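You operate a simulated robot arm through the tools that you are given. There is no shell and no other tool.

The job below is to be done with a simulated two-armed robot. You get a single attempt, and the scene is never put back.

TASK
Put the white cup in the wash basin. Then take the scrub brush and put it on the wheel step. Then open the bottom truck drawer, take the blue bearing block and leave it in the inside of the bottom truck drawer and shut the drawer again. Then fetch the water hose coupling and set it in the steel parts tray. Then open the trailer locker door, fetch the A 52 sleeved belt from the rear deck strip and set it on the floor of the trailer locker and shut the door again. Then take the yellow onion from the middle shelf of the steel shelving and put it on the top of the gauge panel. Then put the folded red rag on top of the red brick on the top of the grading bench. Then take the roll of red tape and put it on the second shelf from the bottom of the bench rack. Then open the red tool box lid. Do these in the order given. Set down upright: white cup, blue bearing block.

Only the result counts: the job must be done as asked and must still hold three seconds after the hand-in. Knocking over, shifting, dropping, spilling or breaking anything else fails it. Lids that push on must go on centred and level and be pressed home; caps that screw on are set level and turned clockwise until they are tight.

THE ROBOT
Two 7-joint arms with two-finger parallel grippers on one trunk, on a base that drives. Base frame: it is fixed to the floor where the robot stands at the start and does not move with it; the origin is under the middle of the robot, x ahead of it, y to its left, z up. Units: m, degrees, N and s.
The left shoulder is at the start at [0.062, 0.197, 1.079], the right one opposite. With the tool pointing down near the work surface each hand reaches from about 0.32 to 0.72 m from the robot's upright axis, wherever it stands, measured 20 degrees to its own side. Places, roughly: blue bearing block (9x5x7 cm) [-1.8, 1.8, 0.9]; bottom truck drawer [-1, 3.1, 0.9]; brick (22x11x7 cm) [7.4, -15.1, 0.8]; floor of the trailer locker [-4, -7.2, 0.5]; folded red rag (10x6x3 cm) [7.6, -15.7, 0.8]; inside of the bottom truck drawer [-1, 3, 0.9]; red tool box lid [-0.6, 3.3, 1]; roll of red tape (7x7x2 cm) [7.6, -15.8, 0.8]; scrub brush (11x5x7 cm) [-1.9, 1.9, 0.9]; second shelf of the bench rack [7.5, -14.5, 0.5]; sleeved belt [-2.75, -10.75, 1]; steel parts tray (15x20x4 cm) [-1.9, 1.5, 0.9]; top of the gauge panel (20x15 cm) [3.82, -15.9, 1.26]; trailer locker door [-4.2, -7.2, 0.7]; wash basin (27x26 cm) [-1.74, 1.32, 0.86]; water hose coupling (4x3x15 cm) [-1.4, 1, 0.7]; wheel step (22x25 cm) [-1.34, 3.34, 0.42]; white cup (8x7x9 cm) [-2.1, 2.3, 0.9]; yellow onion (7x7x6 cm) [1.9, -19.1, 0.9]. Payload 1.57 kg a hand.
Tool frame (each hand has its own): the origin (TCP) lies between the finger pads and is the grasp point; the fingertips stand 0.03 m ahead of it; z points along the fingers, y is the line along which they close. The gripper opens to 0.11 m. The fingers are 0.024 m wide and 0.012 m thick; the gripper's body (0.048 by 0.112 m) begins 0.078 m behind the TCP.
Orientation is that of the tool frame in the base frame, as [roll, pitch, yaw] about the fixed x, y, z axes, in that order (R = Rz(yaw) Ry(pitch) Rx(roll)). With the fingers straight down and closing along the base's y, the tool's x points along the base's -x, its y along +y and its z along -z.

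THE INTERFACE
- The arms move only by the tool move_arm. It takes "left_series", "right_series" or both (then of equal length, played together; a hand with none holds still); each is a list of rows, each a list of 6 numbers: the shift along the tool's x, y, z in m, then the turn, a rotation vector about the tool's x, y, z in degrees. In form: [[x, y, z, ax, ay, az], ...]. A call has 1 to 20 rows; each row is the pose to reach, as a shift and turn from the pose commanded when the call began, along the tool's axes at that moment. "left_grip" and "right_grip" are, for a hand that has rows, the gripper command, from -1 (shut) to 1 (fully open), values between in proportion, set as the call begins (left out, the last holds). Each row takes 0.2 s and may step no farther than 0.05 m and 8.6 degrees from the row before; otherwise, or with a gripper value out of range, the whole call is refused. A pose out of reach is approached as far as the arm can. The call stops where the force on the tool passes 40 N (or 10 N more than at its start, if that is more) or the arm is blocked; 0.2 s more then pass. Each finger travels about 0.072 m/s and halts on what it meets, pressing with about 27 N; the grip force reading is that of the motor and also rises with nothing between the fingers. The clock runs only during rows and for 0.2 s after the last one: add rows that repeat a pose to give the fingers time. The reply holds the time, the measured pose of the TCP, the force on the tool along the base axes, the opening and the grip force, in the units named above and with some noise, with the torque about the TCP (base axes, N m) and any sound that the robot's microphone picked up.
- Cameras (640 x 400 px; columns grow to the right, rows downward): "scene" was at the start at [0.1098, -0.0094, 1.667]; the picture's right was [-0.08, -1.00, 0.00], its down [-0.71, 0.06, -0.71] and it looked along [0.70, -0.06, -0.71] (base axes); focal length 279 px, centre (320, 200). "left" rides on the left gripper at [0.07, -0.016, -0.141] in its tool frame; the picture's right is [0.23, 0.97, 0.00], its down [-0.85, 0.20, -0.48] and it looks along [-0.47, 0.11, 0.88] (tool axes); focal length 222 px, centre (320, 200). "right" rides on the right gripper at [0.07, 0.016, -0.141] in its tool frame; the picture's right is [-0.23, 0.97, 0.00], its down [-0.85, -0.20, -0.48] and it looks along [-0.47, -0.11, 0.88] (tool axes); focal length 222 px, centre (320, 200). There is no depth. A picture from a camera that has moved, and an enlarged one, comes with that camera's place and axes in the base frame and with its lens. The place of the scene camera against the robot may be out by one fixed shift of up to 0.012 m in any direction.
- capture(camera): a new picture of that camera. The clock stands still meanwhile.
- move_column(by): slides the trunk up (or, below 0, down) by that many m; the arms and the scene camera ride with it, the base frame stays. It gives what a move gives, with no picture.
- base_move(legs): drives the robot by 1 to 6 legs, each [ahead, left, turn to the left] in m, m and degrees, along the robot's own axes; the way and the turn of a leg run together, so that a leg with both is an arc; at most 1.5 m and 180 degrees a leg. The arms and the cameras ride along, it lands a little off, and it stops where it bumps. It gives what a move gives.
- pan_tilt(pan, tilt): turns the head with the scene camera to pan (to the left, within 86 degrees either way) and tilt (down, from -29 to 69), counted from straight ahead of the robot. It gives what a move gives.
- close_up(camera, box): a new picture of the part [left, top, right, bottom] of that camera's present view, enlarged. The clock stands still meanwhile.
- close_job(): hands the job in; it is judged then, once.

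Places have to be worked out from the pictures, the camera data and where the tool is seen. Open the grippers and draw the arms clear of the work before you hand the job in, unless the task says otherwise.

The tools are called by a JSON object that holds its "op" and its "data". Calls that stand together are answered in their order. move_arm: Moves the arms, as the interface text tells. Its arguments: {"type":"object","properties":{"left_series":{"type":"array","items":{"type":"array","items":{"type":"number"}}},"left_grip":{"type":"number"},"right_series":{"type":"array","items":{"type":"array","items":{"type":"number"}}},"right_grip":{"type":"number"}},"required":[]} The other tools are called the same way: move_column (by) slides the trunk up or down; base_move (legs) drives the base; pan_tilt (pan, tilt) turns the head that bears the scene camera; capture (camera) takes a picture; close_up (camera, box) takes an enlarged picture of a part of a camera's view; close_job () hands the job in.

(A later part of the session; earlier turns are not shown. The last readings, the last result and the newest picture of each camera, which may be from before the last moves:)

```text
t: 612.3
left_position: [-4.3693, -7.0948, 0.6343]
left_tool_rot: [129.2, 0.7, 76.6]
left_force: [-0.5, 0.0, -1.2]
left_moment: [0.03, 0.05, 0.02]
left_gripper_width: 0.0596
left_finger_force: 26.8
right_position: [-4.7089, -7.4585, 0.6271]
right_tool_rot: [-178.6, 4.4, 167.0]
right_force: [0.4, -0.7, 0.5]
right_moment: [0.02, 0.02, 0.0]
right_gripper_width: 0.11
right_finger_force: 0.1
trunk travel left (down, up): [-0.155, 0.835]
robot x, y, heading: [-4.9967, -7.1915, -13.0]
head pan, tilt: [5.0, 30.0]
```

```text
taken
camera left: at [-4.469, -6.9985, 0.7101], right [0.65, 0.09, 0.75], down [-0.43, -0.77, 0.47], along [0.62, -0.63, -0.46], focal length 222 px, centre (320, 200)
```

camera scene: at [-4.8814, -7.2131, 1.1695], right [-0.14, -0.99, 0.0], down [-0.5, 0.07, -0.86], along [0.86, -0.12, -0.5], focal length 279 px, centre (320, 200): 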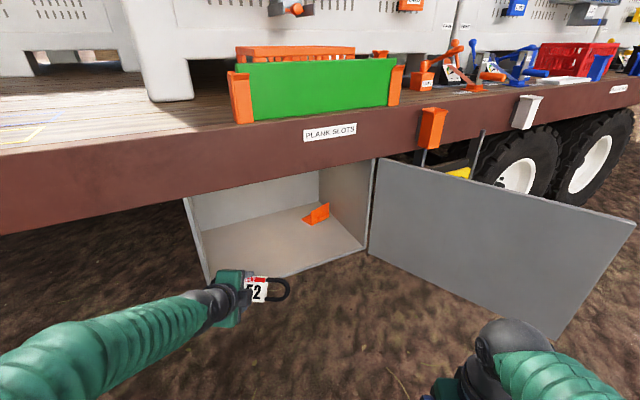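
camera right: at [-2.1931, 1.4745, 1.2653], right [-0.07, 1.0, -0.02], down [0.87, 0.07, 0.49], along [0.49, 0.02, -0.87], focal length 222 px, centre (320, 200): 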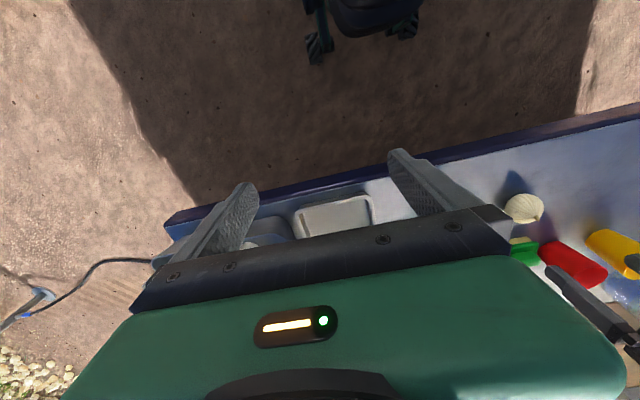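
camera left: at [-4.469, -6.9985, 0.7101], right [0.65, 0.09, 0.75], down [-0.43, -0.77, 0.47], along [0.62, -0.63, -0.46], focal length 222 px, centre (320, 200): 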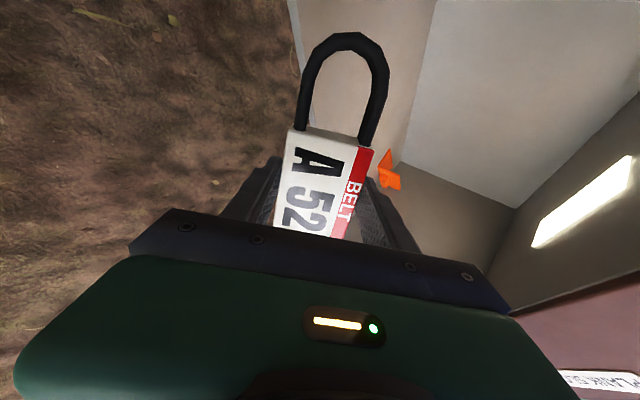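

Aligned with the opening. I drive 0.15 m ahead and look again.

{"op": "base_move", "data": {"legs": [[0.15, 0, 0]]}}

{"op": "capture", "data": {"camera": "scene"}}

{"op": "capture", "data": {"camera": "left"}}

```text
t: 613.7
left_position: [-4.2232, -7.1278, 0.6339]
left_tool_rot: [129.1, 0.8, 76.7]
left_force: [0.3, 0.1, -2.1]
left_moment: [0.0, 0.01, -0.03]
left_gripper_width: 0.0596
left_finger_force: 26.9
right_position: [-4.5628, -7.4926, 0.6282]
right_tool_rot: [-178.7, 4.4, 167.0]
right_force: [0.4, -0.3, 0.2]
right_moment: [-0.01, -0.03, -0.01]
right_gripper_width: 0.1104
right_finger_force: 0.1
trunk travel left (down, up): [-0.155, 0.835]
robot x, y, heading: [-4.8514, -7.225, -12.7]
head pan, tilt: [5.0, 30.0]
```

```text
taken
camera scene: at [-4.7351, -7.2466, 1.1694], right [-0.14, -0.99, 0.0], down [-0.5, 0.07, -0.86], along [0.86, -0.12, -0.5], focal length 279 px, centre (320, 200)
```

scene: 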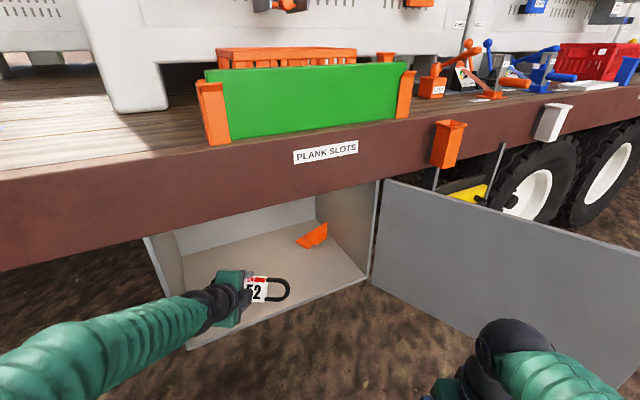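

```text
taken
camera left: at [-4.3232, -7.032, 0.71], right [0.65, 0.09, 0.75], down [-0.43, -0.77, 0.47], along [0.62, -0.63, -0.46], focal length 222 px, centre (320, 200)
```

left: 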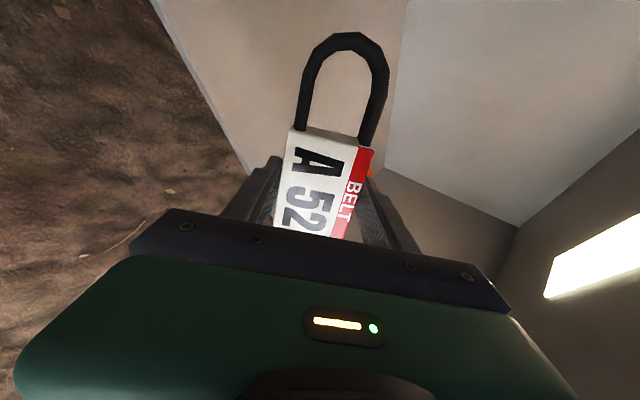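

The belt is at the opening. I extend the arm 0.15 m into the locker.

{"op": "move_arm", "data": {"left_series": [[0, 0.0241, 0.0287, 0, 0, 0], [0, 0.0482, 0.0575, 0, 0, 0], [0, 0.0723, 0.0862, 0, 0, 0], [0, 0.0964, 0.1149, 0, 0, 0], [0, 0.0964, 0.1149, 0, 0, 0]]}}

{"op": "capture", "data": {"camera": "scene"}}

{"op": "capture", "data": {"camera": "left"}}

```text
t: 614.9
left_position: [-4.0769, -7.1615, 0.6375]
left_tool_rot: [129.1, 0.7, 76.8]
left_force: [-0.1, 0.4, -1.9]
left_moment: [0.03, 0.05, -0.02]
left_gripper_width: 0.0592
left_finger_force: 27.6
right_position: [-4.5639, -7.4921, 0.6276]
right_tool_rot: [-178.6, 4.4, 167.0]
right_force: [0.0, 0.0, 0.2]
right_moment: [-0.01, -0.02, 0.01]
right_gripper_width: 0.1101
right_finger_force: 0.1
trunk travel left (down, up): [-0.155, 0.835]
robot x, y, heading: [-4.8532, -7.2259, -13.0]
head pan, tilt: [5.0, 30.0]
```

```text
taken
camera scene: at [-4.7354, -7.2466, 1.1695], right [-0.14, -0.99, 0.0], down [-0.5, 0.07, -0.86], along [0.86, -0.12, -0.5], focal length 279 px, centre (320, 200)
```

scene: 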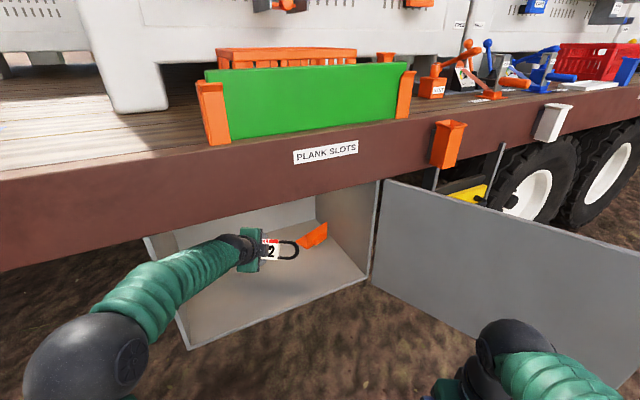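

```text
taken
camera left: at [-4.178, -7.0659, 0.7136], right [0.65, 0.09, 0.75], down [-0.43, -0.77, 0.47], along [0.62, -0.63, -0.46], focal length 222 px, centre (320, 200)
```

left: 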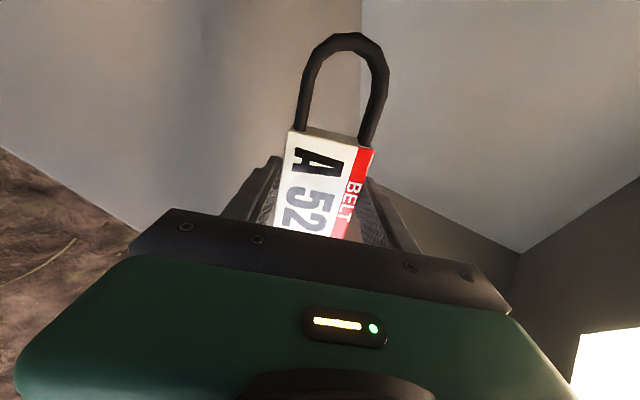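

Inside the locker. I lower 7 cm, then in small steps until the floor is felt.

{"op": "move_arm", "data": {"left_series": [[0, -0.0268, 0.0225, 0, 0, 0], [0, -0.0498, 0.0418, 0, 0, 0], [0, -0.0575, 0.0482, 0, 0, 0]]}}

{"op": "capture", "data": {"camera": "scene"}}

```text
t: 615.7
left_position: [-4.0765, -7.1634, 0.5619]
left_tool_rot: [129.0, 0.6, 76.7]
left_force: [-0.4, -0.4, -1.3]
left_moment: [0.03, 0.03, -0.03]
left_gripper_width: 0.0594
left_finger_force: 27.3
right_position: [-4.564, -7.4926, 0.6291]
right_tool_rot: [-178.5, 4.5, 167.1]
right_force: [0.0, 0.3, -0.4]
right_moment: [-0.04, -0.02, 0.0]
right_gripper_width: 0.11
right_finger_force: 0.1
trunk travel left (down, up): [-0.155, 0.835]
robot x, y, heading: [-4.8525, -7.2261, -13.2]
head pan, tilt: [5.0, 30.0]
```

```text
taken
camera scene: at [-4.7352, -7.2466, 1.1695], right [-0.14, -0.99, 0.0], down [-0.5, 0.07, -0.86], along [0.86, -0.12, -0.5], focal length 279 px, centre (320, 200)
```

scene: 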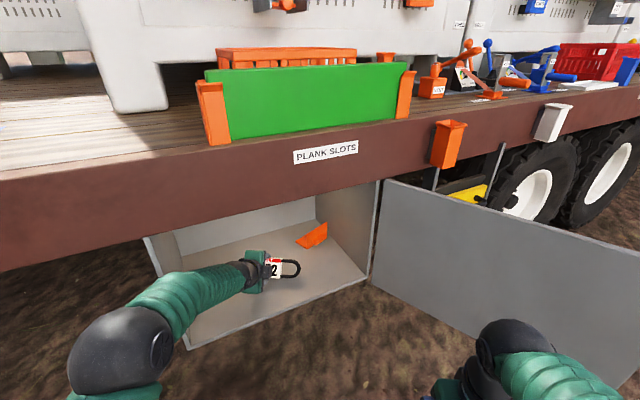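

{"op": "move_arm", "data": {"left_series": [[0, -0.0046, 0.0039, 0, 0, 0], [0, -0.0092, 0.0077, 0, 0, 0], [0, -0.0138, 0.0116, 0, 0, 0]]}}

{"op": "close_up", "data": {"camera": "scene", "box": [210, 200, 370, 330]}}

```text
t: 616.5
left_position: [-4.0769, -7.1637, 0.5458]
left_tool_rot: [129.0, 0.7, 76.7]
left_force: [-0.8, 0.0, 1.6]
left_moment: [0.06, 0.08, 0.06]
left_gripper_width: 0.0592
left_finger_force: 27.1
right_position: [-4.5645, -7.4931, 0.6297]
right_tool_rot: [-178.5, 4.4, 167.0]
right_force: [-0.7, 0.4, 0.6]
right_moment: [0.02, -0.02, 0.02]
right_gripper_width: 0.1097
right_finger_force: 0.0
trunk travel left (down, up): [-0.155, 0.835]
robot x, y, heading: [-4.8511, -7.2226, -12.9]
head pan, tilt: [5.0, 30.0]
```

```text
3.08 times, centred on (290, 265) of scene
camera zoom: at [-4.7358, -7.2467, 1.1696], right [-0.14, -0.99, 0.0], down [-0.5, 0.07, -0.87], along [0.86, -0.12, -0.5], focal length 859 px, centre (412, 0)
```

zoom: 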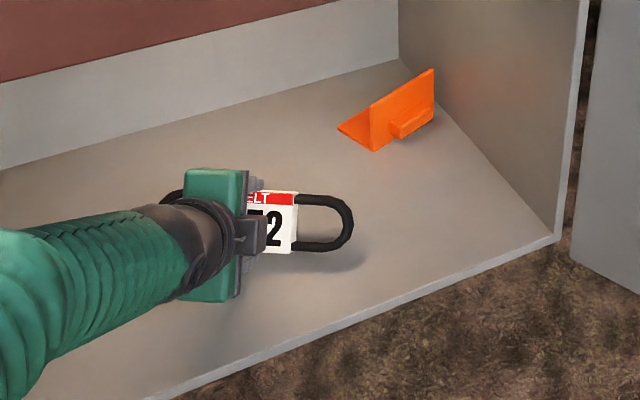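

Contact has begun. Since the near finger opens downwards at this tilt, I raise 2 cm and then open so that the belt drops gently flat.

{"op": "move_arm", "data": {"left_series": [[0, 0.0077, -0.0064, 0, 0, 0], [0, 0.0123, -0.0103, 0, 0, 0]]}}

{"op": "move_arm", "data": {"left_series": [[0, 0, 0, 0, 0, 0], [0, 0, 0, 0, 0, 0], [0, 0, 0, 0, 0, 0]], "left_grip": 0.55}}

{"op": "close_up", "data": {"camera": "scene", "box": [210, 200, 370, 330]}}

{"op": "capture", "data": {"camera": "left"}}

```text
t: 617.1
left_position: [-4.0782, -7.1645, 0.56]
left_tool_rot: [129.1, 0.7, 76.7]
left_force: [0.4, -0.2, -1.6]
left_moment: [0.06, 0.03, 0.0]
left_gripper_width: 0.0596
left_finger_force: 26.9
right_position: [-4.5641, -7.492, 0.6276]
right_tool_rot: [-178.6, 4.4, 167.0]
right_force: [-0.9, 0.3, 0.2]
right_moment: [0.02, -0.03, 0.03]
right_gripper_width: 0.1097
right_finger_force: 0.0
trunk travel left (down, up): [-0.155, 0.835]
robot x, y, heading: [-4.8524, -7.2252, -12.8]
head pan, tilt: [5.0, 30.0]
```

```text
t: 617.9
left_position: [-4.0769, -7.1641, 0.5608]
left_tool_rot: [129.0, 0.8, 76.7]
left_force: [0.4, 0.1, 0.0]
left_moment: [0.0, 0.01, -0.01]
left_gripper_width: 0.0851
left_finger_force: 0.1
right_position: [-4.5639, -7.4938, 0.628]
right_tool_rot: [-178.6, 4.3, 167.0]
right_force: [0.3, -0.6, 0.5]
right_moment: [-0.01, -0.01, -0.03]
right_gripper_width: 0.1101
right_finger_force: 0.0
trunk travel left (down, up): [-0.155, 0.835]
robot x, y, heading: [-4.8536, -7.2234, -12.9]
head pan, tilt: [5.0, 30.0]
```

```text
3.08 times, centred on (290, 265) of scene
camera zoom: at [-4.7356, -7.2466, 1.1695], right [-0.14, -0.99, 0.0], down [-0.5, 0.07, -0.86], along [0.86, -0.12, -0.5], focal length 859 px, centre (412, 0)
```

zoom: 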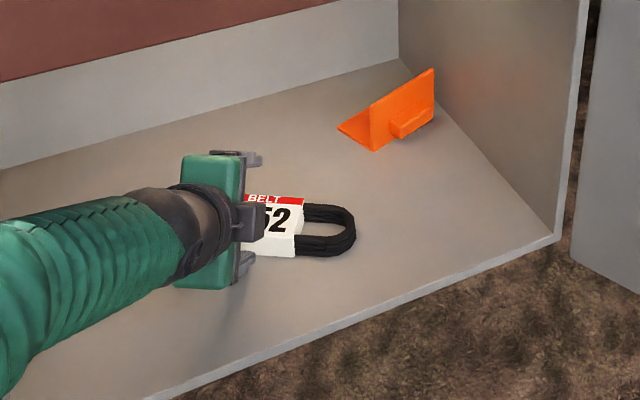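

```text
taken
camera left: at [-4.1769, -7.0677, 0.6362], right [0.65, 0.09, 0.75], down [-0.43, -0.77, 0.47], along [0.62, -0.63, -0.46], focal length 222 px, centre (320, 200)
```

left: 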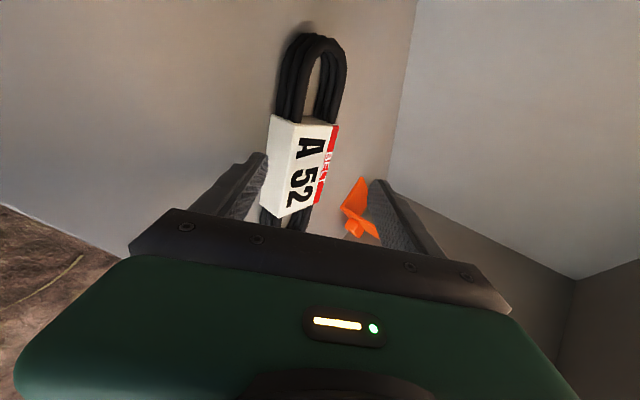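

The belt lies flat on the locker floor. I raise slightly and retract the hand straight back out.

{"op": "move_arm", "data": {"left_series": [[0, 0.0115, -0.0096, 0, 0, 0], [0, 0.023, -0.0193, 0, 0, 0], [0, -0.0027, -0.0499, 0, 0, 0], [0, -0.0284, -0.0806, 0, 0, 0], [0, -0.0541, -0.1112, 0, 0, 0], [0, -0.0734, -0.1342, 0, 0, 0]]}}

{"op": "base_move", "data": {"legs": [[-0.45, 0, 0]]}}

{"op": "capture", "data": {"camera": "scene"}}

```text
t: 619.3
left_position: [-4.2246, -7.1301, 0.5877]
left_tool_rot: [129.1, 0.6, 76.7]
left_force: [0.2, -1.0, 0.9]
left_moment: [0.0, 0.01, 0.01]
left_gripper_width: 0.0855
left_finger_force: 0.1
right_position: [-4.5645, -7.4927, 0.6285]
right_tool_rot: [-178.6, 4.4, 167.1]
right_force: [0.2, 0.5, 1.0]
right_moment: [0.0, 0.02, -0.01]
right_gripper_width: 0.1101
right_finger_force: 0.1
trunk travel left (down, up): [-0.155, 0.835]
robot x, y, heading: [-4.8506, -7.2236, -13.1]
head pan, tilt: [5.0, 30.0]
```

```text
t: 622.0
left_position: [-4.6572, -7.0293, 0.5895]
left_tool_rot: [129.0, 0.8, 76.8]
left_force: [-0.3, -0.1, 0.3]
left_moment: [-0.01, 0.02, 0.01]
left_gripper_width: 0.0853
left_finger_force: 0.1
right_position: [-4.9989, -7.3923, 0.6297]
right_tool_rot: [-178.7, 4.5, 167.0]
right_force: [0.0, -0.3, -1.3]
right_moment: [0.0, -0.02, 0.01]
right_gripper_width: 0.11
right_finger_force: 0.2
trunk travel left (down, up): [-0.155, 0.835]
robot x, y, heading: [-5.2874, -7.1262, -13.2]
head pan, tilt: [5.0, 30.0]
```

```text
taken
camera scene: at [-5.1711, -7.1465, 1.1697], right [-0.14, -0.99, 0.0], down [-0.5, 0.07, -0.87], along [0.86, -0.12, -0.5], focal length 279 px, centre (320, 200)
```

scene: 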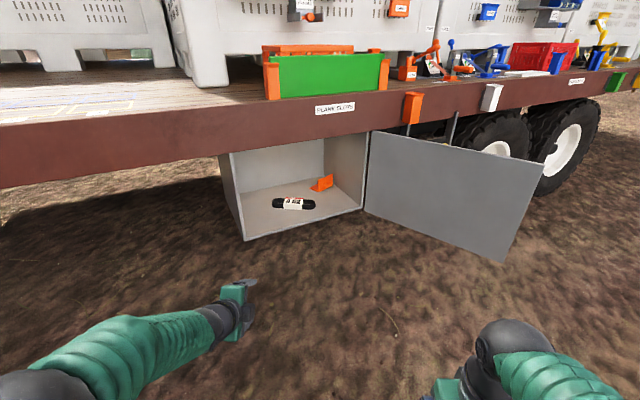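

The belt lies in the locker next to the chock. To shut the door I need the hand behind its outer face (south side). I first tilt the tool on to nearly horizontal, close the fingers and raise the trunk by 0.2 m.

{"op": "move_arm", "data": {"left_series": [[0, 0, 0, -7, 0, 0], [0, 0, 0, -14, 0, 0], [0, 0, 0, -21, 0, 0], [0, 0, 0, -28, 0, 0], [0, 0, 0, -32, 0, 0], [0, 0, 0, -32, 0, 0]], "left_grip": -1}}

{"op": "move_column", "data": {"by": 0.2}}

{"op": "capture", "data": {"camera": "scene"}}

```text
t: 623.4
left_position: [-4.6596, -7.0289, 0.5896]
left_tool_rot: [97.0, 0.6, 76.9]
left_force: [-0.2, -0.6, -0.3]
left_moment: [0.0, 0.0, -0.02]
left_gripper_width: 0.0001
left_finger_force: 21.3
right_position: [-4.9991, -7.392, 0.6284]
right_tool_rot: [-178.5, 4.4, 167.1]
right_force: [0.3, -0.1, 0.1]
right_moment: [-0.03, 0.03, -0.04]
right_gripper_width: 0.1101
right_finger_force: 0.0
trunk travel left (down, up): [-0.155, 0.835]
robot x, y, heading: [-5.2865, -7.1236, -13.0]
head pan, tilt: [5.0, 30.0]
```

```text
t: 625.6
left_position: [-4.6592, -7.0278, 0.7892]
left_tool_rot: [97.1, 0.7, 76.8]
left_force: [-0.7, 0.3, -0.4]
left_moment: [0.01, -0.06, 0.0]
left_gripper_width: 0.0
left_finger_force: 21.1
right_position: [-4.9969, -7.3926, 0.8284]
right_tool_rot: [-178.7, 4.4, 167.0]
right_force: [0.6, 0.0, -0.3]
right_moment: [-0.03, 0.02, 0.0]
right_gripper_width: 0.1098
right_finger_force: 0.0
trunk travel left (down, up): [-0.355, 0.635]
robot x, y, heading: [-5.2858, -7.1251, -12.7]
head pan, tilt: [5.0, 30.0]
```

```text
taken
camera scene: at [-5.1701, -7.1467, 1.3695], right [-0.14, -0.99, 0.0], down [-0.5, 0.07, -0.87], along [0.86, -0.12, -0.5], focal length 279 px, centre (320, 200)
```

scene: 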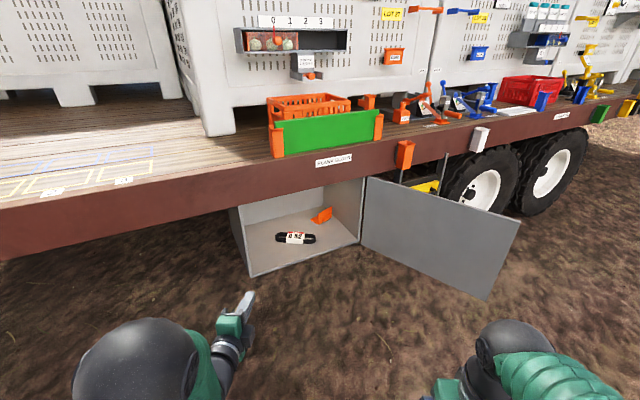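

The tool is horizontal. I drive round to the south-west of the open door, turn to heading 17°, then advance so that the hand passes just south of the door's tip.

{"op": "base_move", "data": {"legs": [[0.097, -1.387, 0], [0, 0, 29.7]]}}

{"op": "pan_tilt", "data": {"pan": 15, "tilt": 35}}

{"op": "capture", "data": {"camera": "scene"}}

```text
t: 631.9
left_position: [-4.813, -8.3423, 0.7988]
left_tool_rot: [96.7, -0.8, 76.9]
left_force: [0.2, -1.4, -0.5]
left_moment: [0.02, 0.03, 0.05]
left_gripper_width: 0.0
left_finger_force: 21.6
right_position: [-5.1527, -8.7067, 0.8255]
right_tool_rot: [180.0, 4.9, 167.1]
right_force: [-0.4, -1.0, -0.4]
right_moment: [0.06, -0.05, 0.0]
right_gripper_width: 0.1098
right_finger_force: 0.0
trunk travel left (down, up): [-0.355, 0.635]
robot x, y, heading: [-5.4339, -8.4211, -12.8]
head pan, tilt: [5.0, 30.0]
stopped in leg 1: the robot was blocked; the commanded pose is now the measured one
```

```text
t: 632.6
left_position: [-4.8129, -8.339, 0.7962]
left_tool_rot: [96.8, -0.6, 76.9]
left_force: [0.6, 0.6, 0.3]
left_moment: [0.03, 0.01, 0.0]
left_gripper_width: 0.0001
left_finger_force: 21.4
right_position: [-5.1513, -8.705, 0.826]
right_tool_rot: [-179.8, 4.7, 167.1]
right_force: [-0.5, 0.1, -0.1]
right_moment: [0.02, 0.0, 0.02]
right_gripper_width: 0.1102
right_finger_force: 0.1
trunk travel left (down, up): [-0.355, 0.635]
robot x, y, heading: [-5.4358, -8.4261, -13.0]
head pan, tilt: [15.0, 35.0]
```

```text
taken
camera scene: at [-5.3143, -8.4198, 1.3624], right [0.04, -1.0, 0.01], down [-0.58, -0.03, -0.82], along [0.82, 0.03, -0.58], focal length 279 px, centre (320, 200)
```

scene: 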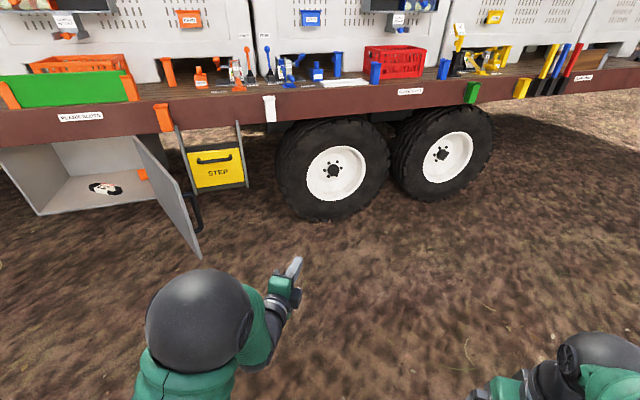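

The base met a bump near the end but is about where I wanted. I turn left 30° and look.

{"op": "base_move", "data": {"legs": [[0.15, 0, 0], [0, 0, 30]]}}

{"op": "capture", "data": {"camera": "scene"}}

```text
t: 635.5
left_position: [-4.7928, -8.0726, 0.7957]
left_tool_rot: [96.8, -0.5, 107.3]
left_force: [0.1, -0.1, 0.4]
left_moment: [0.03, 0.0, -0.02]
left_gripper_width: 0.0001
left_finger_force: 21.1
right_position: [-4.9004, -8.5599, 0.8247]
right_tool_rot: [-179.9, 4.7, -162.7]
right_force: [0.4, 0.0, -0.1]
right_moment: [-0.01, -0.01, 0.01]
right_gripper_width: 0.1099
right_finger_force: 0.2
trunk travel left (down, up): [-0.355, 0.635]
robot x, y, heading: [-5.2861, -8.4605, 17.5]
head pan, tilt: [15.0, 35.0]
```

```text
taken
camera scene: at [-5.1868, -8.403, 1.3618], right [0.54, -0.84, 0.0], down [-0.49, -0.31, -0.82], along [0.69, 0.44, -0.57], focal length 279 px, centre (320, 200)
```

scene: 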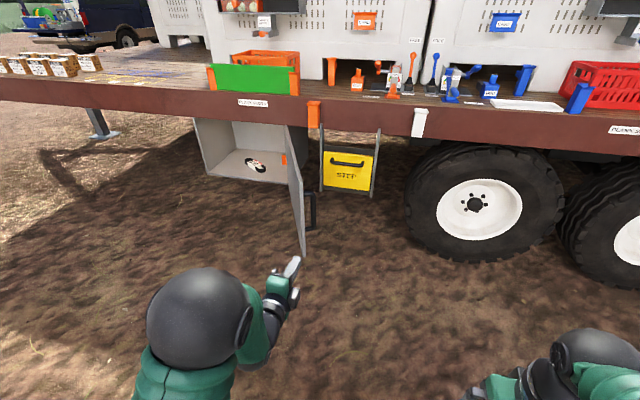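

The door's tip is ~0.29 m ahead and 0.09 m left of my fingertips. I move right 0.08 m and then ahead 0.4 m, passing along its outer face.

{"op": "base_move", "data": {"legs": [[0, -0.09, 0], [0.4, 0, 0]]}}

{"op": "capture", "data": {"camera": "scene"}}

```text
t: 638.7
left_position: [-4.3837, -8.039, 0.7947]
left_tool_rot: [96.8, -0.4, 107.2]
left_force: [-0.4, 0.0, -0.8]
left_moment: [0.0, 0.02, -0.02]
left_gripper_width: 0.0
left_finger_force: 21.4
right_position: [-4.4929, -8.5264, 0.8246]
right_tool_rot: [-179.8, 4.8, -162.7]
right_force: [-0.5, -0.4, 0.4]
right_moment: [0.0, 0.05, -0.02]
right_gripper_width: 0.11
right_finger_force: 0.1
trunk travel left (down, up): [-0.355, 0.635]
robot x, y, heading: [-4.8809, -8.4196, 17.2]
head pan, tilt: [15.0, 35.0]
```

```text
taken
camera scene: at [-4.7782, -8.3677, 1.3617], right [0.53, -0.85, 0.0], down [-0.49, -0.31, -0.82], along [0.69, 0.44, -0.58], focal length 279 px, centre (320, 200)
```

scene: 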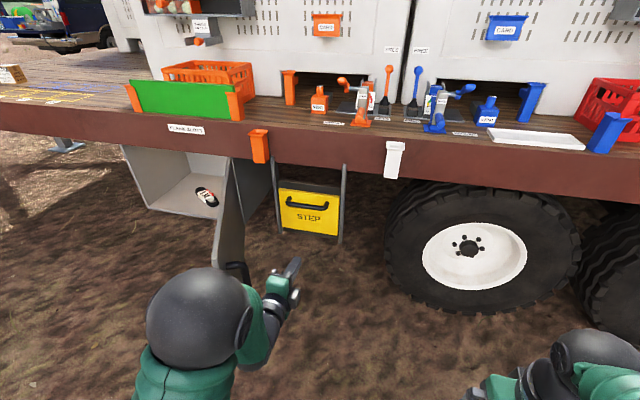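

The hand is on the door's outer side. I sweep left to push the door closed, step by step.

{"op": "base_move", "data": {"legs": [[0, 0.2, 0]]}}

{"op": "base_move", "data": {"legs": [[0, 0.15, 0]]}}

{"op": "capture", "data": {"camera": "scene"}}

```text
t: 640.3
left_position: [-4.4427, -7.8548, 0.7974]
left_tool_rot: [96.9, -0.9, 106.9]
left_force: [-0.2, -0.2, 0.3]
left_moment: [-0.02, -0.01, 0.04]
left_gripper_width: 0.0
left_finger_force: 20.4
right_position: [-4.5532, -8.341, 0.8236]
right_tool_rot: [179.6, 4.8, -162.8]
right_force: [0.7, -0.7, 0.0]
right_moment: [0.06, 0.02, 0.0]
right_gripper_width: 0.1101
right_finger_force: 0.0
trunk travel left (down, up): [-0.355, 0.635]
robot x, y, heading: [-4.9397, -8.2296, 17.7]
head pan, tilt: [15.0, 35.0]
```

```text
t: 641.4
left_position: [-4.4631, -7.8011, 0.8007]
left_tool_rot: [96.7, -1.3, 106.7]
left_force: [0.5, -0.3, 0.2]
left_moment: [0.01, -0.01, 0.04]
left_gripper_width: 0.0
left_finger_force: 21.6
right_position: [-4.5725, -8.2845, 0.8229]
right_tool_rot: [179.4, 4.9, -163.1]
right_force: [-0.6, -0.3, -0.3]
right_moment: [-0.03, -0.04, -0.03]
right_gripper_width: 0.1103
right_finger_force: 0.1
trunk travel left (down, up): [-0.355, 0.635]
robot x, y, heading: [-4.9596, -8.1715, 17.1]
head pan, tilt: [15.0, 35.0]
stopped in leg 1: the force on the tool passed its limit at 56 N (the readings are from after the stop); the commanded pose is now the measured one
```

```text
taken
camera scene: at [-4.8537, -8.1347, 1.3622], right [0.53, -0.85, -0.01], down [-0.49, -0.29, -0.82], along [0.69, 0.44, -0.57], focal length 279 px, centre (320, 200)
```

scene: 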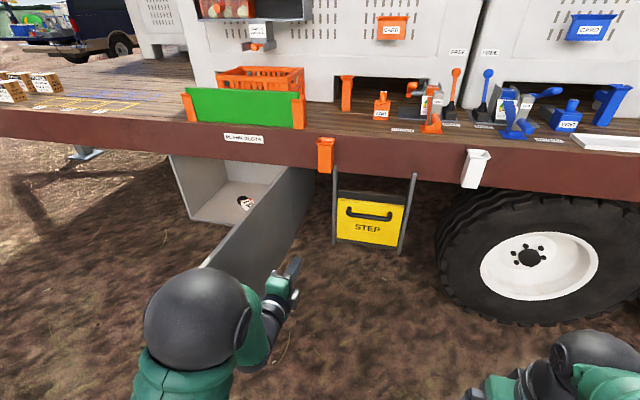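

A bump of 56 N stopped the sweep; readings are back to zero. I look from closer and continue in small steps.

{"op": "base_move", "data": {"legs": [[0, 0.05, 0]]}}

{"op": "close_up", "data": {"camera": "scene", "box": [140, 140, 340, 340]}}

```text
t: 642.3
left_position: [-4.4767, -7.7539, 0.7991]
left_tool_rot: [96.7, -1.0, 106.5]
left_force: [-0.7, -0.9, 0.2]
left_moment: [-0.03, 0.0, 0.03]
left_gripper_width: 0.0
left_finger_force: 20.9
right_position: [-4.5866, -8.2375, 0.8227]
right_tool_rot: [179.4, 4.9, -163.1]
right_force: [-0.5, -0.5, -0.8]
right_moment: [0.11, 0.01, 0.0]
right_gripper_width: 0.1099
right_finger_force: 0.1
trunk travel left (down, up): [-0.355, 0.635]
robot x, y, heading: [-4.9714, -8.121, 17.2]
head pan, tilt: [15.0, 35.0]
```

```text
2.00 times, centred on (240, 240) of scene
camera zoom: at [-4.868, -8.0818, 1.362], right [0.53, -0.85, -0.01], down [-0.49, -0.3, -0.82], along [0.69, 0.44, -0.57], focal length 558 px, centre (480, 120)
```

zoom: 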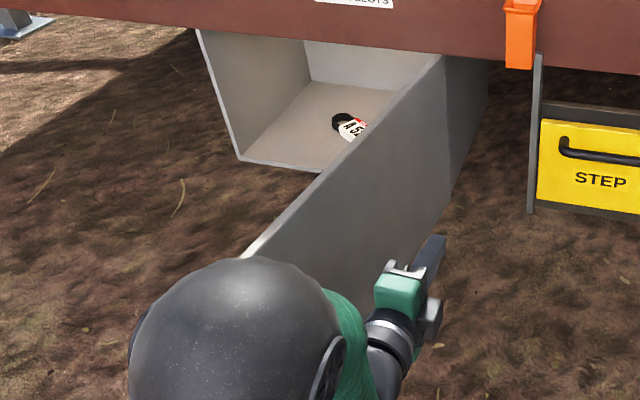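

The door is swinging. I continue sweeping left in 6-cm steps.

{"op": "base_move", "data": {"legs": [[0, 0.06, 0]]}}

{"op": "base_move", "data": {"legs": [[0, 0.06, 0]]}}

{"op": "base_move", "data": {"legs": [[0, 0.06, 0]]}}

{"op": "capture", "data": {"camera": "scene"}}

```text
t: 643.3
left_position: [-4.492, -7.7027, 0.8006]
left_tool_rot: [96.7, -1.3, 106.5]
left_force: [0.5, -1.7, 0.5]
left_moment: [-0.02, 0.05, 0.11]
left_gripper_width: 0.0
left_finger_force: 21.5
right_position: [-4.6043, -8.1847, 0.8221]
right_tool_rot: [179.1, 4.7, -163.2]
right_force: [1.0, -0.8, 0.1]
right_moment: [0.1, 0.06, 0.0]
right_gripper_width: 0.11
right_finger_force: 0.0
trunk travel left (down, up): [-0.355, 0.635]
robot x, y, heading: [-4.9885, -8.0698, 17.1]
head pan, tilt: [15.0, 35.0]
```

```text
t: 644.2
left_position: [-4.5112, -7.6463, 0.7995]
left_tool_rot: [96.6, -1.0, 106.5]
left_force: [0.0, -1.0, 0.7]
left_moment: [0.0, 0.03, 0.11]
left_gripper_width: 0.0
left_finger_force: 21.4
right_position: [-4.6203, -8.1297, 0.8233]
right_tool_rot: [179.5, 4.6, -163.2]
right_force: [0.2, -0.7, 0.8]
right_moment: [0.12, 0.01, 0.01]
right_gripper_width: 0.11
right_finger_force: 0.0
trunk travel left (down, up): [-0.355, 0.635]
robot x, y, heading: [-5.0044, -8.0143, 17.3]
head pan, tilt: [15.0, 35.0]
```

```text
t: 645.2
left_position: [-4.527, -7.5925, 0.8004]
left_tool_rot: [96.5, -0.9, 106.4]
left_force: [0.2, -0.8, 0.6]
left_moment: [0.03, -0.02, 0.14]
left_gripper_width: 0.0001
left_finger_force: 21.4
right_position: [-4.6368, -8.0747, 0.8232]
right_tool_rot: [179.2, 4.7, -163.2]
right_force: [0.7, -1.3, -0.6]
right_moment: [0.13, 0.03, 0.0]
right_gripper_width: 0.1098
right_finger_force: 0.1
trunk travel left (down, up): [-0.355, 0.635]
robot x, y, heading: [-5.0227, -7.9594, 17.3]
head pan, tilt: [15.0, 35.0]
```

```text
taken
camera scene: at [-4.9176, -7.922, 1.362], right [0.53, -0.85, -0.01], down [-0.49, -0.3, -0.82], along [0.69, 0.44, -0.57], focal length 279 px, centre (320, 200)
```

scene: 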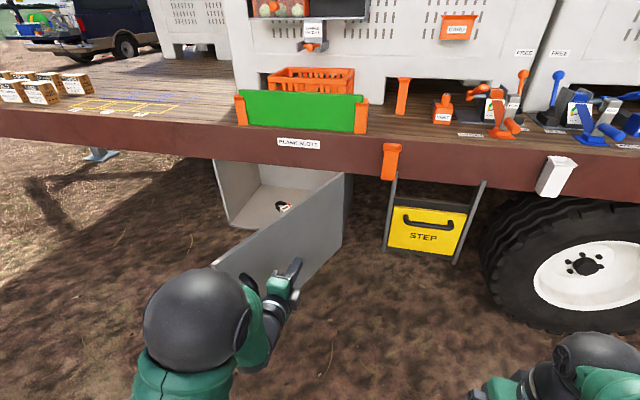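

Door at ~65° and closing smoothly. I continue left with some forward motion.

{"op": "base_move", "data": {"legs": [[0.02, 0.07, 0]]}}

{"op": "base_move", "data": {"legs": [[0.03, 0.07, 0]]}}

{"op": "base_move", "data": {"legs": [[0.03, 0.07, 0]]}}

{"op": "capture", "data": {"camera": "scene"}}

```text
t: 646.2
left_position: [-4.528, -7.5211, 0.8005]
left_tool_rot: [96.6, -0.9, 106.3]
left_force: [1.0, -1.8, -0.1]
left_moment: [-0.04, 0.03, 0.11]
left_gripper_width: 0.0002
left_finger_force: 21.6
right_position: [-4.6389, -8.0043, 0.8228]
right_tool_rot: [179.4, 4.7, -163.4]
right_force: [0.6, -0.3, 0.2]
right_moment: [0.09, 0.0, 0.0]
right_gripper_width: 0.1098
right_finger_force: 0.1
trunk travel left (down, up): [-0.355, 0.635]
robot x, y, heading: [-5.0252, -7.8903, 17.0]
head pan, tilt: [15.0, 35.0]
```

```text
t: 647.3
left_position: [-4.5189, -7.4469, 0.7997]
left_tool_rot: [96.6, -0.9, 106.1]
left_force: [-0.1, -1.2, 0.1]
left_moment: [0.03, 0.02, 0.12]
left_gripper_width: 0.0001
left_finger_force: 21.1
right_position: [-4.6307, -7.9304, 0.8225]
right_tool_rot: [179.5, 4.5, -163.5]
right_force: [-0.8, -1.3, -0.5]
right_moment: [0.08, -0.01, 0.0]
right_gripper_width: 0.1098
right_finger_force: 0.1
trunk travel left (down, up): [-0.355, 0.635]
robot x, y, heading: [-5.014, -7.8165, 17.2]
head pan, tilt: [15.0, 35.0]
```

```text
t: 648.3
left_position: [-4.511, -7.3742, 0.7998]
left_tool_rot: [96.6, -0.7, 106.1]
left_force: [0.3, -1.3, 0.7]
left_moment: [0.02, 0.04, 0.13]
left_gripper_width: 0.0
left_finger_force: 21.3
right_position: [-4.6226, -7.8567, 0.8228]
right_tool_rot: [179.6, 4.5, -163.7]
right_force: [-0.1, -1.3, -0.3]
right_moment: [0.05, 0.01, 0.0]
right_gripper_width: 0.11
right_finger_force: 0.0
trunk travel left (down, up): [-0.355, 0.635]
robot x, y, heading: [-5.0027, -7.7423, 17.0]
head pan, tilt: [15.0, 35.0]
```

```text
taken
camera scene: at [-4.9006, -7.7039, 1.3619], right [0.53, -0.85, -0.01], down [-0.49, -0.3, -0.82], along [0.69, 0.44, -0.57], focal length 279 px, centre (320, 200)
```

scene: 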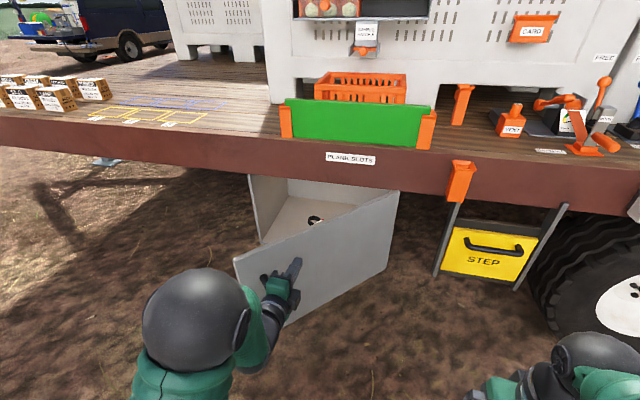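

Door at ~40°. Now I push ahead mostly.

{"op": "base_move", "data": {"legs": [[0.06, 0.04, 0]]}}

{"op": "base_move", "data": {"legs": [[0.06, 0.03, 0]]}}

{"op": "capture", "data": {"camera": "scene"}}

```text
t: 649.3
left_position: [-4.4669, -7.3153, 0.7979]
left_tool_rot: [96.6, -0.5, 106.3]
left_force: [0.3, -0.5, 0.9]
left_moment: [-0.01, -0.02, 0.03]
left_gripper_width: 0.0
left_finger_force: 21.1
right_position: [-4.5786, -7.7957, 0.8236]
right_tool_rot: [179.9, 4.6, -163.5]
right_force: [-0.1, -1.4, -0.3]
right_moment: [0.03, 0.06, 0.04]
right_gripper_width: 0.1102
right_finger_force: 0.1
trunk travel left (down, up): [-0.355, 0.635]
robot x, y, heading: [-4.9627, -7.6942, 17.4]
head pan, tilt: [15.0, 35.0]
```

```text
t: 650.3
left_position: [-4.4179, -7.2697, 0.7982]
left_tool_rot: [96.7, -0.5, 106.2]
left_force: [0.2, -0.4, -0.5]
left_moment: [0.0, -0.02, 0.04]
left_gripper_width: 0.0
left_finger_force: 21.3
right_position: [-4.5294, -7.75, 0.8249]
right_tool_rot: [179.8, 4.5, -163.5]
right_force: [0.4, -0.7, 0.0]
right_moment: [0.05, 0.06, 0.01]
right_gripper_width: 0.11
right_finger_force: 0.0
trunk travel left (down, up): [-0.355, 0.635]
robot x, y, heading: [-4.9129, -7.6437, 17.4]
head pan, tilt: [15.0, 35.0]
```

```text
taken
camera scene: at [-4.8076, -7.5955, 1.3617], right [0.54, -0.84, -0.01], down [-0.49, -0.3, -0.82], along [0.69, 0.44, -0.57], focal length 279 px, centre (320, 200)
```

scene: 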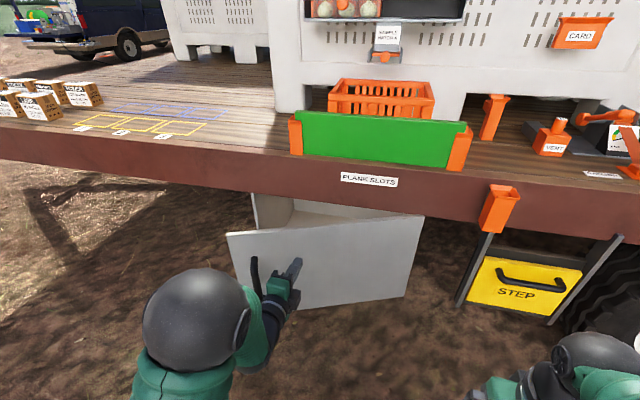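

{"op": "base_move", "data": {"legs": [[0.07, 0.01, 0]]}}

{"op": "base_move", "data": {"legs": [[0.05, 0, 0]]}}

{"op": "capture", "data": {"camera": "scene"}}

```text
t: 651.3
left_position: [-4.3567, -7.2342, 0.7968]
left_tool_rot: [96.6, -0.1, 106.2]
left_force: [-0.2, -1.2, 0.5]
left_moment: [-0.02, 0.0, 0.0]
left_gripper_width: 0.0
left_finger_force: 21.1
right_position: [-4.4664, -7.7158, 0.8236]
right_tool_rot: [-179.9, 4.4, -163.5]
right_force: [-0.5, -0.3, -0.4]
right_moment: [-0.02, 0.05, -0.02]
right_gripper_width: 0.1099
right_finger_force: 0.1
trunk travel left (down, up): [-0.355, 0.635]
robot x, y, heading: [-4.8511, -7.6104, 17.4]
head pan, tilt: [15.0, 35.0]
```

```text
t: 652.3
left_position: [-4.3082, -7.2188, 0.7956]
left_tool_rot: [96.6, -0.1, 106.1]
left_force: [1.0, 0.4, -0.2]
left_moment: [-0.01, -0.03, -0.02]
left_gripper_width: 0.0
left_finger_force: 20.8
right_position: [-4.4193, -7.7019, 0.8249]
right_tool_rot: [-179.9, 4.5, -163.4]
right_force: [0.8, 1.2, -0.3]
right_moment: [-0.01, 0.04, 0.01]
right_gripper_width: 0.1101
right_finger_force: 0.1
trunk travel left (down, up): [-0.355, 0.635]
robot x, y, heading: [-4.8004, -7.5991, 17.3]
head pan, tilt: [15.0, 35.0]
```

```text
taken
camera scene: at [-4.6988, -7.5426, 1.3616], right [0.54, -0.84, 0.0], down [-0.49, -0.31, -0.82], along [0.69, 0.44, -0.58], focal length 279 px, centre (320, 200)
```

scene: 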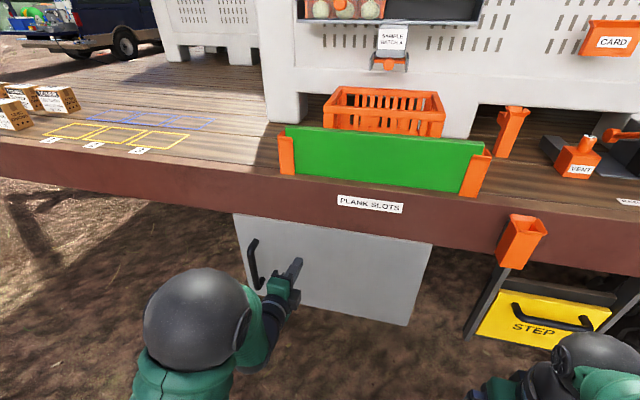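

{"op": "base_move", "data": {"legs": [[0.045, 0, 0]]}}

{"op": "base_move", "data": {"legs": [[0.03, 0, 0]]}}

{"op": "close_up", "data": {"camera": "scene", "box": [200, 180, 460, 340]}}

```text
t: 653.2
left_position: [-4.2653, -7.2058, 0.7962]
left_tool_rot: [96.6, -0.2, 106.2]
left_force: [-0.5, -0.4, 0.0]
left_moment: [-0.03, -0.05, -0.01]
left_gripper_width: 0.0
left_finger_force: 21.3
right_position: [-4.3771, -7.6879, 0.8254]
right_tool_rot: [-179.8, 4.4, -163.5]
right_force: [0.1, -0.6, -0.8]
right_moment: [0.0, 0.0, 0.02]
right_gripper_width: 0.1098
right_finger_force: 0.1
trunk travel left (down, up): [-0.355, 0.635]
robot x, y, heading: [-4.7607, -7.5843, 17.4]
head pan, tilt: [15.0, 35.0]
```

```text
t: 654.1
left_position: [-4.2429, -7.1979, 0.7984]
left_tool_rot: [96.4, -0.1, 106.2]
left_force: [-0.4, 0.2, 0.0]
left_moment: [0.01, 0.04, -0.02]
left_gripper_width: 0.0
left_finger_force: 22.1
right_position: [-4.3505, -7.68, 0.8244]
right_tool_rot: [-179.7, 4.4, -163.6]
right_force: [0.2, 0.2, -0.7]
right_moment: [0.02, 0.0, 0.01]
right_gripper_width: 0.11
right_finger_force: 0.0
trunk travel left (down, up): [-0.355, 0.635]
robot x, y, heading: [-4.7281, -7.5747, 17.4]
head pan, tilt: [15.0, 35.0]
stopped in leg 1: the force on the tool passed its limit at 90 N (the readings are from after the stop); the commanded pose is now the measured one
```

```text
2.46 times, centred on (330, 260) of scene
camera zoom: at [-4.6307, -7.5213, 1.3618], right [0.54, -0.84, 0.0], down [-0.48, -0.31, -0.82], along [0.69, 0.44, -0.57], focal length 687 px, centre (295, 52)
```

zoom: 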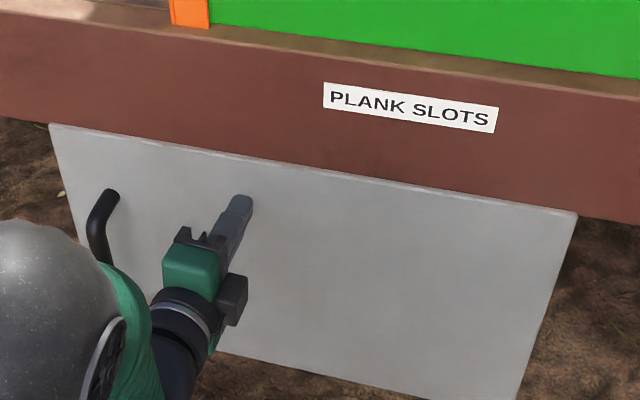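

The door hit its stop (90 N). I press gently once more with the arm to be sure that it is fully shut.

{"op": "move_arm", "data": {"left_series": [[0, 0, 0.004, 0, 0, 0], [0, 0, 0.008, 0, 0, 0], [0, 0, 0.012, 0, 0, 0]]}}

{"op": "base_move", "data": {"legs": [[-0.4, 0, 0]]}}

{"op": "capture", "data": {"camera": "scene"}}

```text
t: 654.9
left_position: [-4.2402, -7.1982, 0.7986]
left_tool_rot: [96.4, 0.0, 106.3]
left_force: [-22.5, -7.7, 8.6]
left_moment: [0.24, -0.37, 0.2]
left_gripper_width: 0.0
left_finger_force: 21.2
right_position: [-4.3555, -7.6805, 0.8273]
right_tool_rot: [-179.9, 4.8, -163.5]
right_force: [-0.6, -0.6, 0.5]
right_moment: [0.02, -0.02, 0.0]
right_gripper_width: 0.1101
right_finger_force: 0.1
trunk travel left (down, up): [-0.355, 0.635]
robot x, y, heading: [-4.7337, -7.5736, 17.6]
head pan, tilt: [15.0, 35.0]
stopped in row 3 (left hand): the force on the tool passed its limit at 44 N (the readings are from after the stop); the commanded pose is now the measured one
```

```text
t: 657.4
left_position: [-4.6166, -7.3175, 0.7953]
left_tool_rot: [96.6, -0.1, 106.4]
left_force: [0.6, 0.1, -0.4]
left_moment: [0.0, 0.02, 0.01]
left_gripper_width: 0.0
left_finger_force: 21.7
right_position: [-4.733, -7.7992, 0.8251]
right_tool_rot: [-179.8, 4.6, -163.5]
right_force: [-0.1, 0.1, 0.2]
right_moment: [-0.01, -0.02, 0.02]
right_gripper_width: 0.11
right_finger_force: 0.1
trunk travel left (down, up): [-0.355, 0.635]
robot x, y, heading: [-5.1107, -7.6949, 17.6]
head pan, tilt: [15.0, 35.0]
```

```text
taken
camera scene: at [-5.0132, -7.6418, 1.3619], right [0.54, -0.84, 0.0], down [-0.48, -0.31, -0.82], along [0.69, 0.44, -0.57], focal length 279 px, centre (320, 200)
```

scene: 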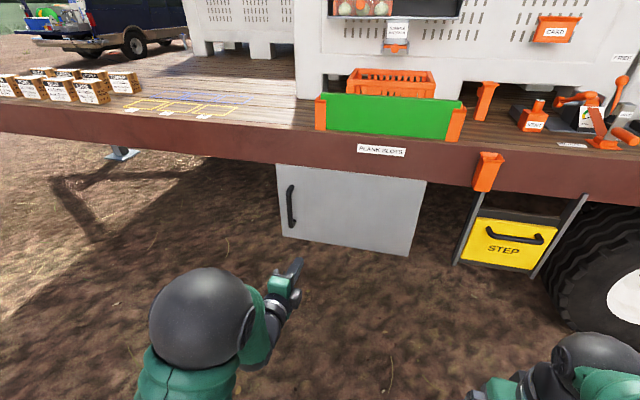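

The locker is shut. I restore the left hand to its normal downward pose and raise the trunk before the long drive to the steel shelving.

{"op": "move_arm", "data": {"left_series": [[0, -0.005, -0.005, 8.3, 0, 0], [0, -0.01, -0.01, 16.6, 0, 0], [0, -0.015, -0.015, 24.9, 0, 0], [0, -0.02, -0.02, 33.2, 0, 0], [0, -0.025, -0.025, 41.5, 0, 0], [0, -0.03, -0.03, 49.8, 0, 0], [0, -0.035, -0.035, 58.1, 0, 0], [0, -0.04, -0.04, 66.4, 0, 0], [0, -0.045, -0.045, 74.7, 0, 0], [0, -0.05, -0.05, 83, 0, 0]], "left_grip": 0.5}}

{"op": "move_arm", "data": {"left_series": [[0, 0, 0, 0, 0, -8.2], [0, 0, 0, 0, 0, -16.4], [0, 0, 0, 0, 0, -24.6], [0, 0, 0, 0, 0, -32.8], [0, 0, 0, 0, 0, -41], [0, 0, 0, 0, 0, -49.2], [0, 0, 0, 0, 0, -57.4], [0, 0, 0, 0, 0, -65.6], [0, 0, 0, 0, 0, -73.8], [0, 0, 0, 0, 0, -82], [0, 0, 0, 0, 0, -89]]}}

{"op": "move_column", "data": {"by": 0.3}}

{"op": "base_move", "data": {"legs": [[-0.3, 0, 0], [0, 0, -90], [1.5, 0, 0], [1.5, 0, 0], [1.5, 0, 0]]}}

{"op": "pan_tilt", "data": {"pan": 20, "tilt": 12}}

{"op": "capture", "data": {"camera": "scene"}}

```text
t: 659.5
left_position: [-4.6699, -7.3319, 0.7515]
left_tool_rot: [179.8, 0.0, 106.2]
left_force: [-0.5, -0.2, 0.6]
left_moment: [0.03, 0.03, -0.01]
left_gripper_width: 0.0826
left_finger_force: 0.1
right_position: [-4.7326, -7.7995, 0.8249]
right_tool_rot: [-179.8, 4.5, -163.4]
right_force: [0.4, -0.3, 0.0]
right_moment: [0.01, 0.04, 0.02]
right_gripper_width: 0.1101
right_finger_force: 0.3
trunk travel left (down, up): [-0.355, 0.635]
robot x, y, heading: [-5.1147, -7.6958, 17.7]
head pan, tilt: [15.0, 35.0]
```

```text
t: 662.0
left_position: [-4.6705, -7.3322, 0.7519]
left_tool_rot: [179.9, 0.3, -164.6]
left_force: [0.5, 0.3, 0.0]
left_moment: [-0.05, 0.01, 0.03]
left_gripper_width: 0.0824
left_finger_force: 0.0
right_position: [-4.7326, -7.8002, 0.825]
right_tool_rot: [-179.8, 4.6, -163.5]
right_force: [0.2, 0.8, -0.1]
right_moment: [-0.02, 0.02, 0.03]
right_gripper_width: 0.1101
right_finger_force: 0.0
trunk travel left (down, up): [-0.355, 0.635]
robot x, y, heading: [-5.1122, -7.6961, 17.6]
head pan, tilt: [15.0, 35.0]
```

```text
t: 665.0
left_position: [-4.6705, -7.3328, 1.0506]
left_tool_rot: [180.0, 0.3, -164.7]
left_force: [0.3, -0.4, -0.2]
left_moment: [0.0, -0.03, -0.02]
left_gripper_width: 0.0826
left_finger_force: 0.0
right_position: [-4.7326, -7.8002, 1.125]
right_tool_rot: [-179.8, 4.5, -163.4]
right_force: [-0.2, 0.1, 0.6]
right_moment: [-0.01, 0.03, -0.02]
right_gripper_width: 0.1098
right_finger_force: 0.0
trunk travel left (down, up): [-0.655, 0.335]
robot x, y, heading: [-5.118, -7.6967, 17.3]
head pan, tilt: [15.0, 35.0]
```

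```text
t: 691.8
left_position: [-3.6994, -12.5082, 1.0516]
left_tool_rot: [179.8, 0.3, 104.7]
left_force: [0.4, 0.8, 0.3]
left_moment: [0.01, 0.03, -0.02]
left_gripper_width: 0.0824
left_finger_force: 0.1
right_position: [-4.1664, -12.4412, 1.1244]
right_tool_rot: [-179.8, 4.6, 105.9]
right_force: [-0.6, 0.1, 0.8]
right_moment: [0.01, 0.0, -0.02]
right_gripper_width: 0.1101
right_finger_force: 0.1
trunk travel left (down, up): [-0.655, 0.335]
robot x, y, heading: [-4.0615, -12.0608, -73.3]
head pan, tilt: [15.0, 35.0]
```

```text
t: 692.7
left_position: [-3.6996, -12.508, 1.0514]
left_tool_rot: [180.0, 0.3, 104.8]
left_force: [0.1, 0.3, -0.2]
left_moment: [0.0, -0.01, 0.0]
left_gripper_width: 0.0824
left_finger_force: 0.0
right_position: [-4.168, -12.44, 1.1257]
right_tool_rot: [-179.8, 4.5, 105.8]
right_force: [-0.8, -0.4, -0.3]
right_moment: [0.03, -0.01, 0.0]
right_gripper_width: 0.1101
right_finger_force: 0.1
trunk travel left (down, up): [-0.655, 0.335]
robot x, y, heading: [-4.0623, -12.0634, -73.3]
head pan, tilt: [20.0, 12.0]
```

```text
taken
camera scene: at [-3.9984, -12.1705, 1.6986], right [-0.8, -0.6, 0.0], down [-0.13, 0.17, -0.98], along [0.59, -0.78, -0.21], focal length 279 px, centre (320, 200)
```

scene: 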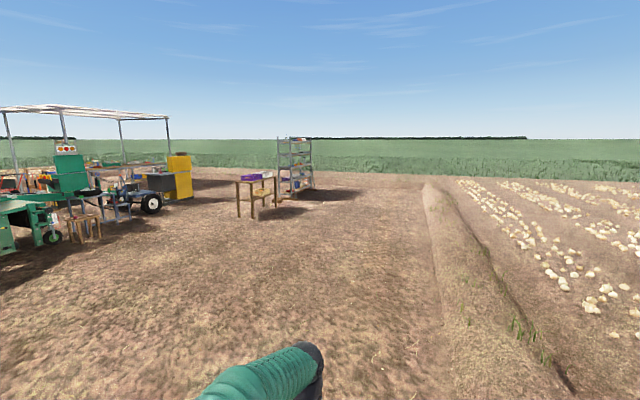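

The steel shelving is ahead at about (2,-19.3), a table before it. I drive towards it.

{"op": "base_move", "data": {"legs": [[0, 0, 12], [1.5, 0, 0], [1.5, 0, 0], [1.5, 0, 0], [0.8, 0, 0]]}}

{"op": "pan_tilt", "data": {"pan": 20, "tilt": 15}}

{"op": "capture", "data": {"camera": "scene"}}

```text
t: 718.8
left_position: [-0.9967, -17.0268, 1.0516]
left_tool_rot: [179.9, 0.3, 117.6]
left_force: [-0.2, 0.7, -0.1]
left_moment: [-0.02, 0.0, -0.03]
left_gripper_width: 0.0825
left_finger_force: 0.1
right_position: [-1.4675, -17.0641, 1.125]
right_tool_rot: [-179.8, 4.6, 118.8]
right_force: [0.0, 0.4, -0.4]
right_moment: [0.0, 0.04, -0.03]
right_gripper_width: 0.11
right_finger_force: 0.0
trunk travel left (down, up): [-0.655, 0.335]
robot x, y, heading: [-1.4475, -16.6685, -60.5]
head pan, tilt: [20.0, 12.0]
```

```text
t: 719.5
left_position: [-0.9971, -17.0248, 1.0517]
left_tool_rot: [179.9, 0.3, 117.5]
left_force: [0.3, 0.5, -0.3]
left_moment: [0.0, -0.02, 0.0]
left_gripper_width: 0.0826
left_finger_force: 0.1
right_position: [-1.4666, -17.0648, 1.1243]
right_tool_rot: [-179.8, 4.6, 118.8]
right_force: [0.9, 0.4, -0.1]
right_moment: [0.0, -0.03, 0.0]
right_gripper_width: 0.11
right_finger_force: 0.1
trunk travel left (down, up): [-0.655, 0.335]
robot x, y, heading: [-1.4469, -16.6718, -60.1]
head pan, tilt: [20.0, 15.0]
```

```text
taken
camera scene: at [-1.3623, -16.7632, 1.6938], right [-0.65, -0.76, 0.0], down [-0.2, 0.17, -0.97], along [0.74, -0.62, -0.26], focal length 279 px, centre (320, 200)
```

scene: 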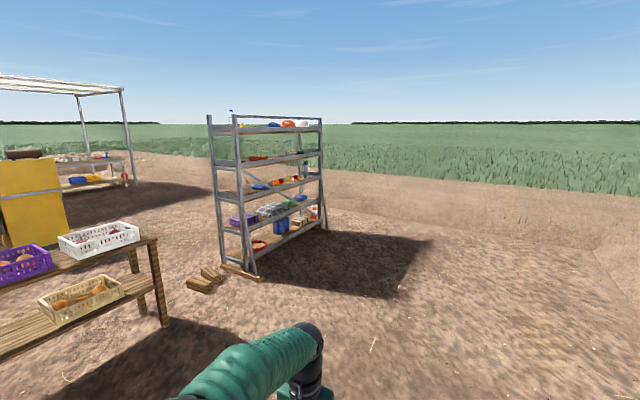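

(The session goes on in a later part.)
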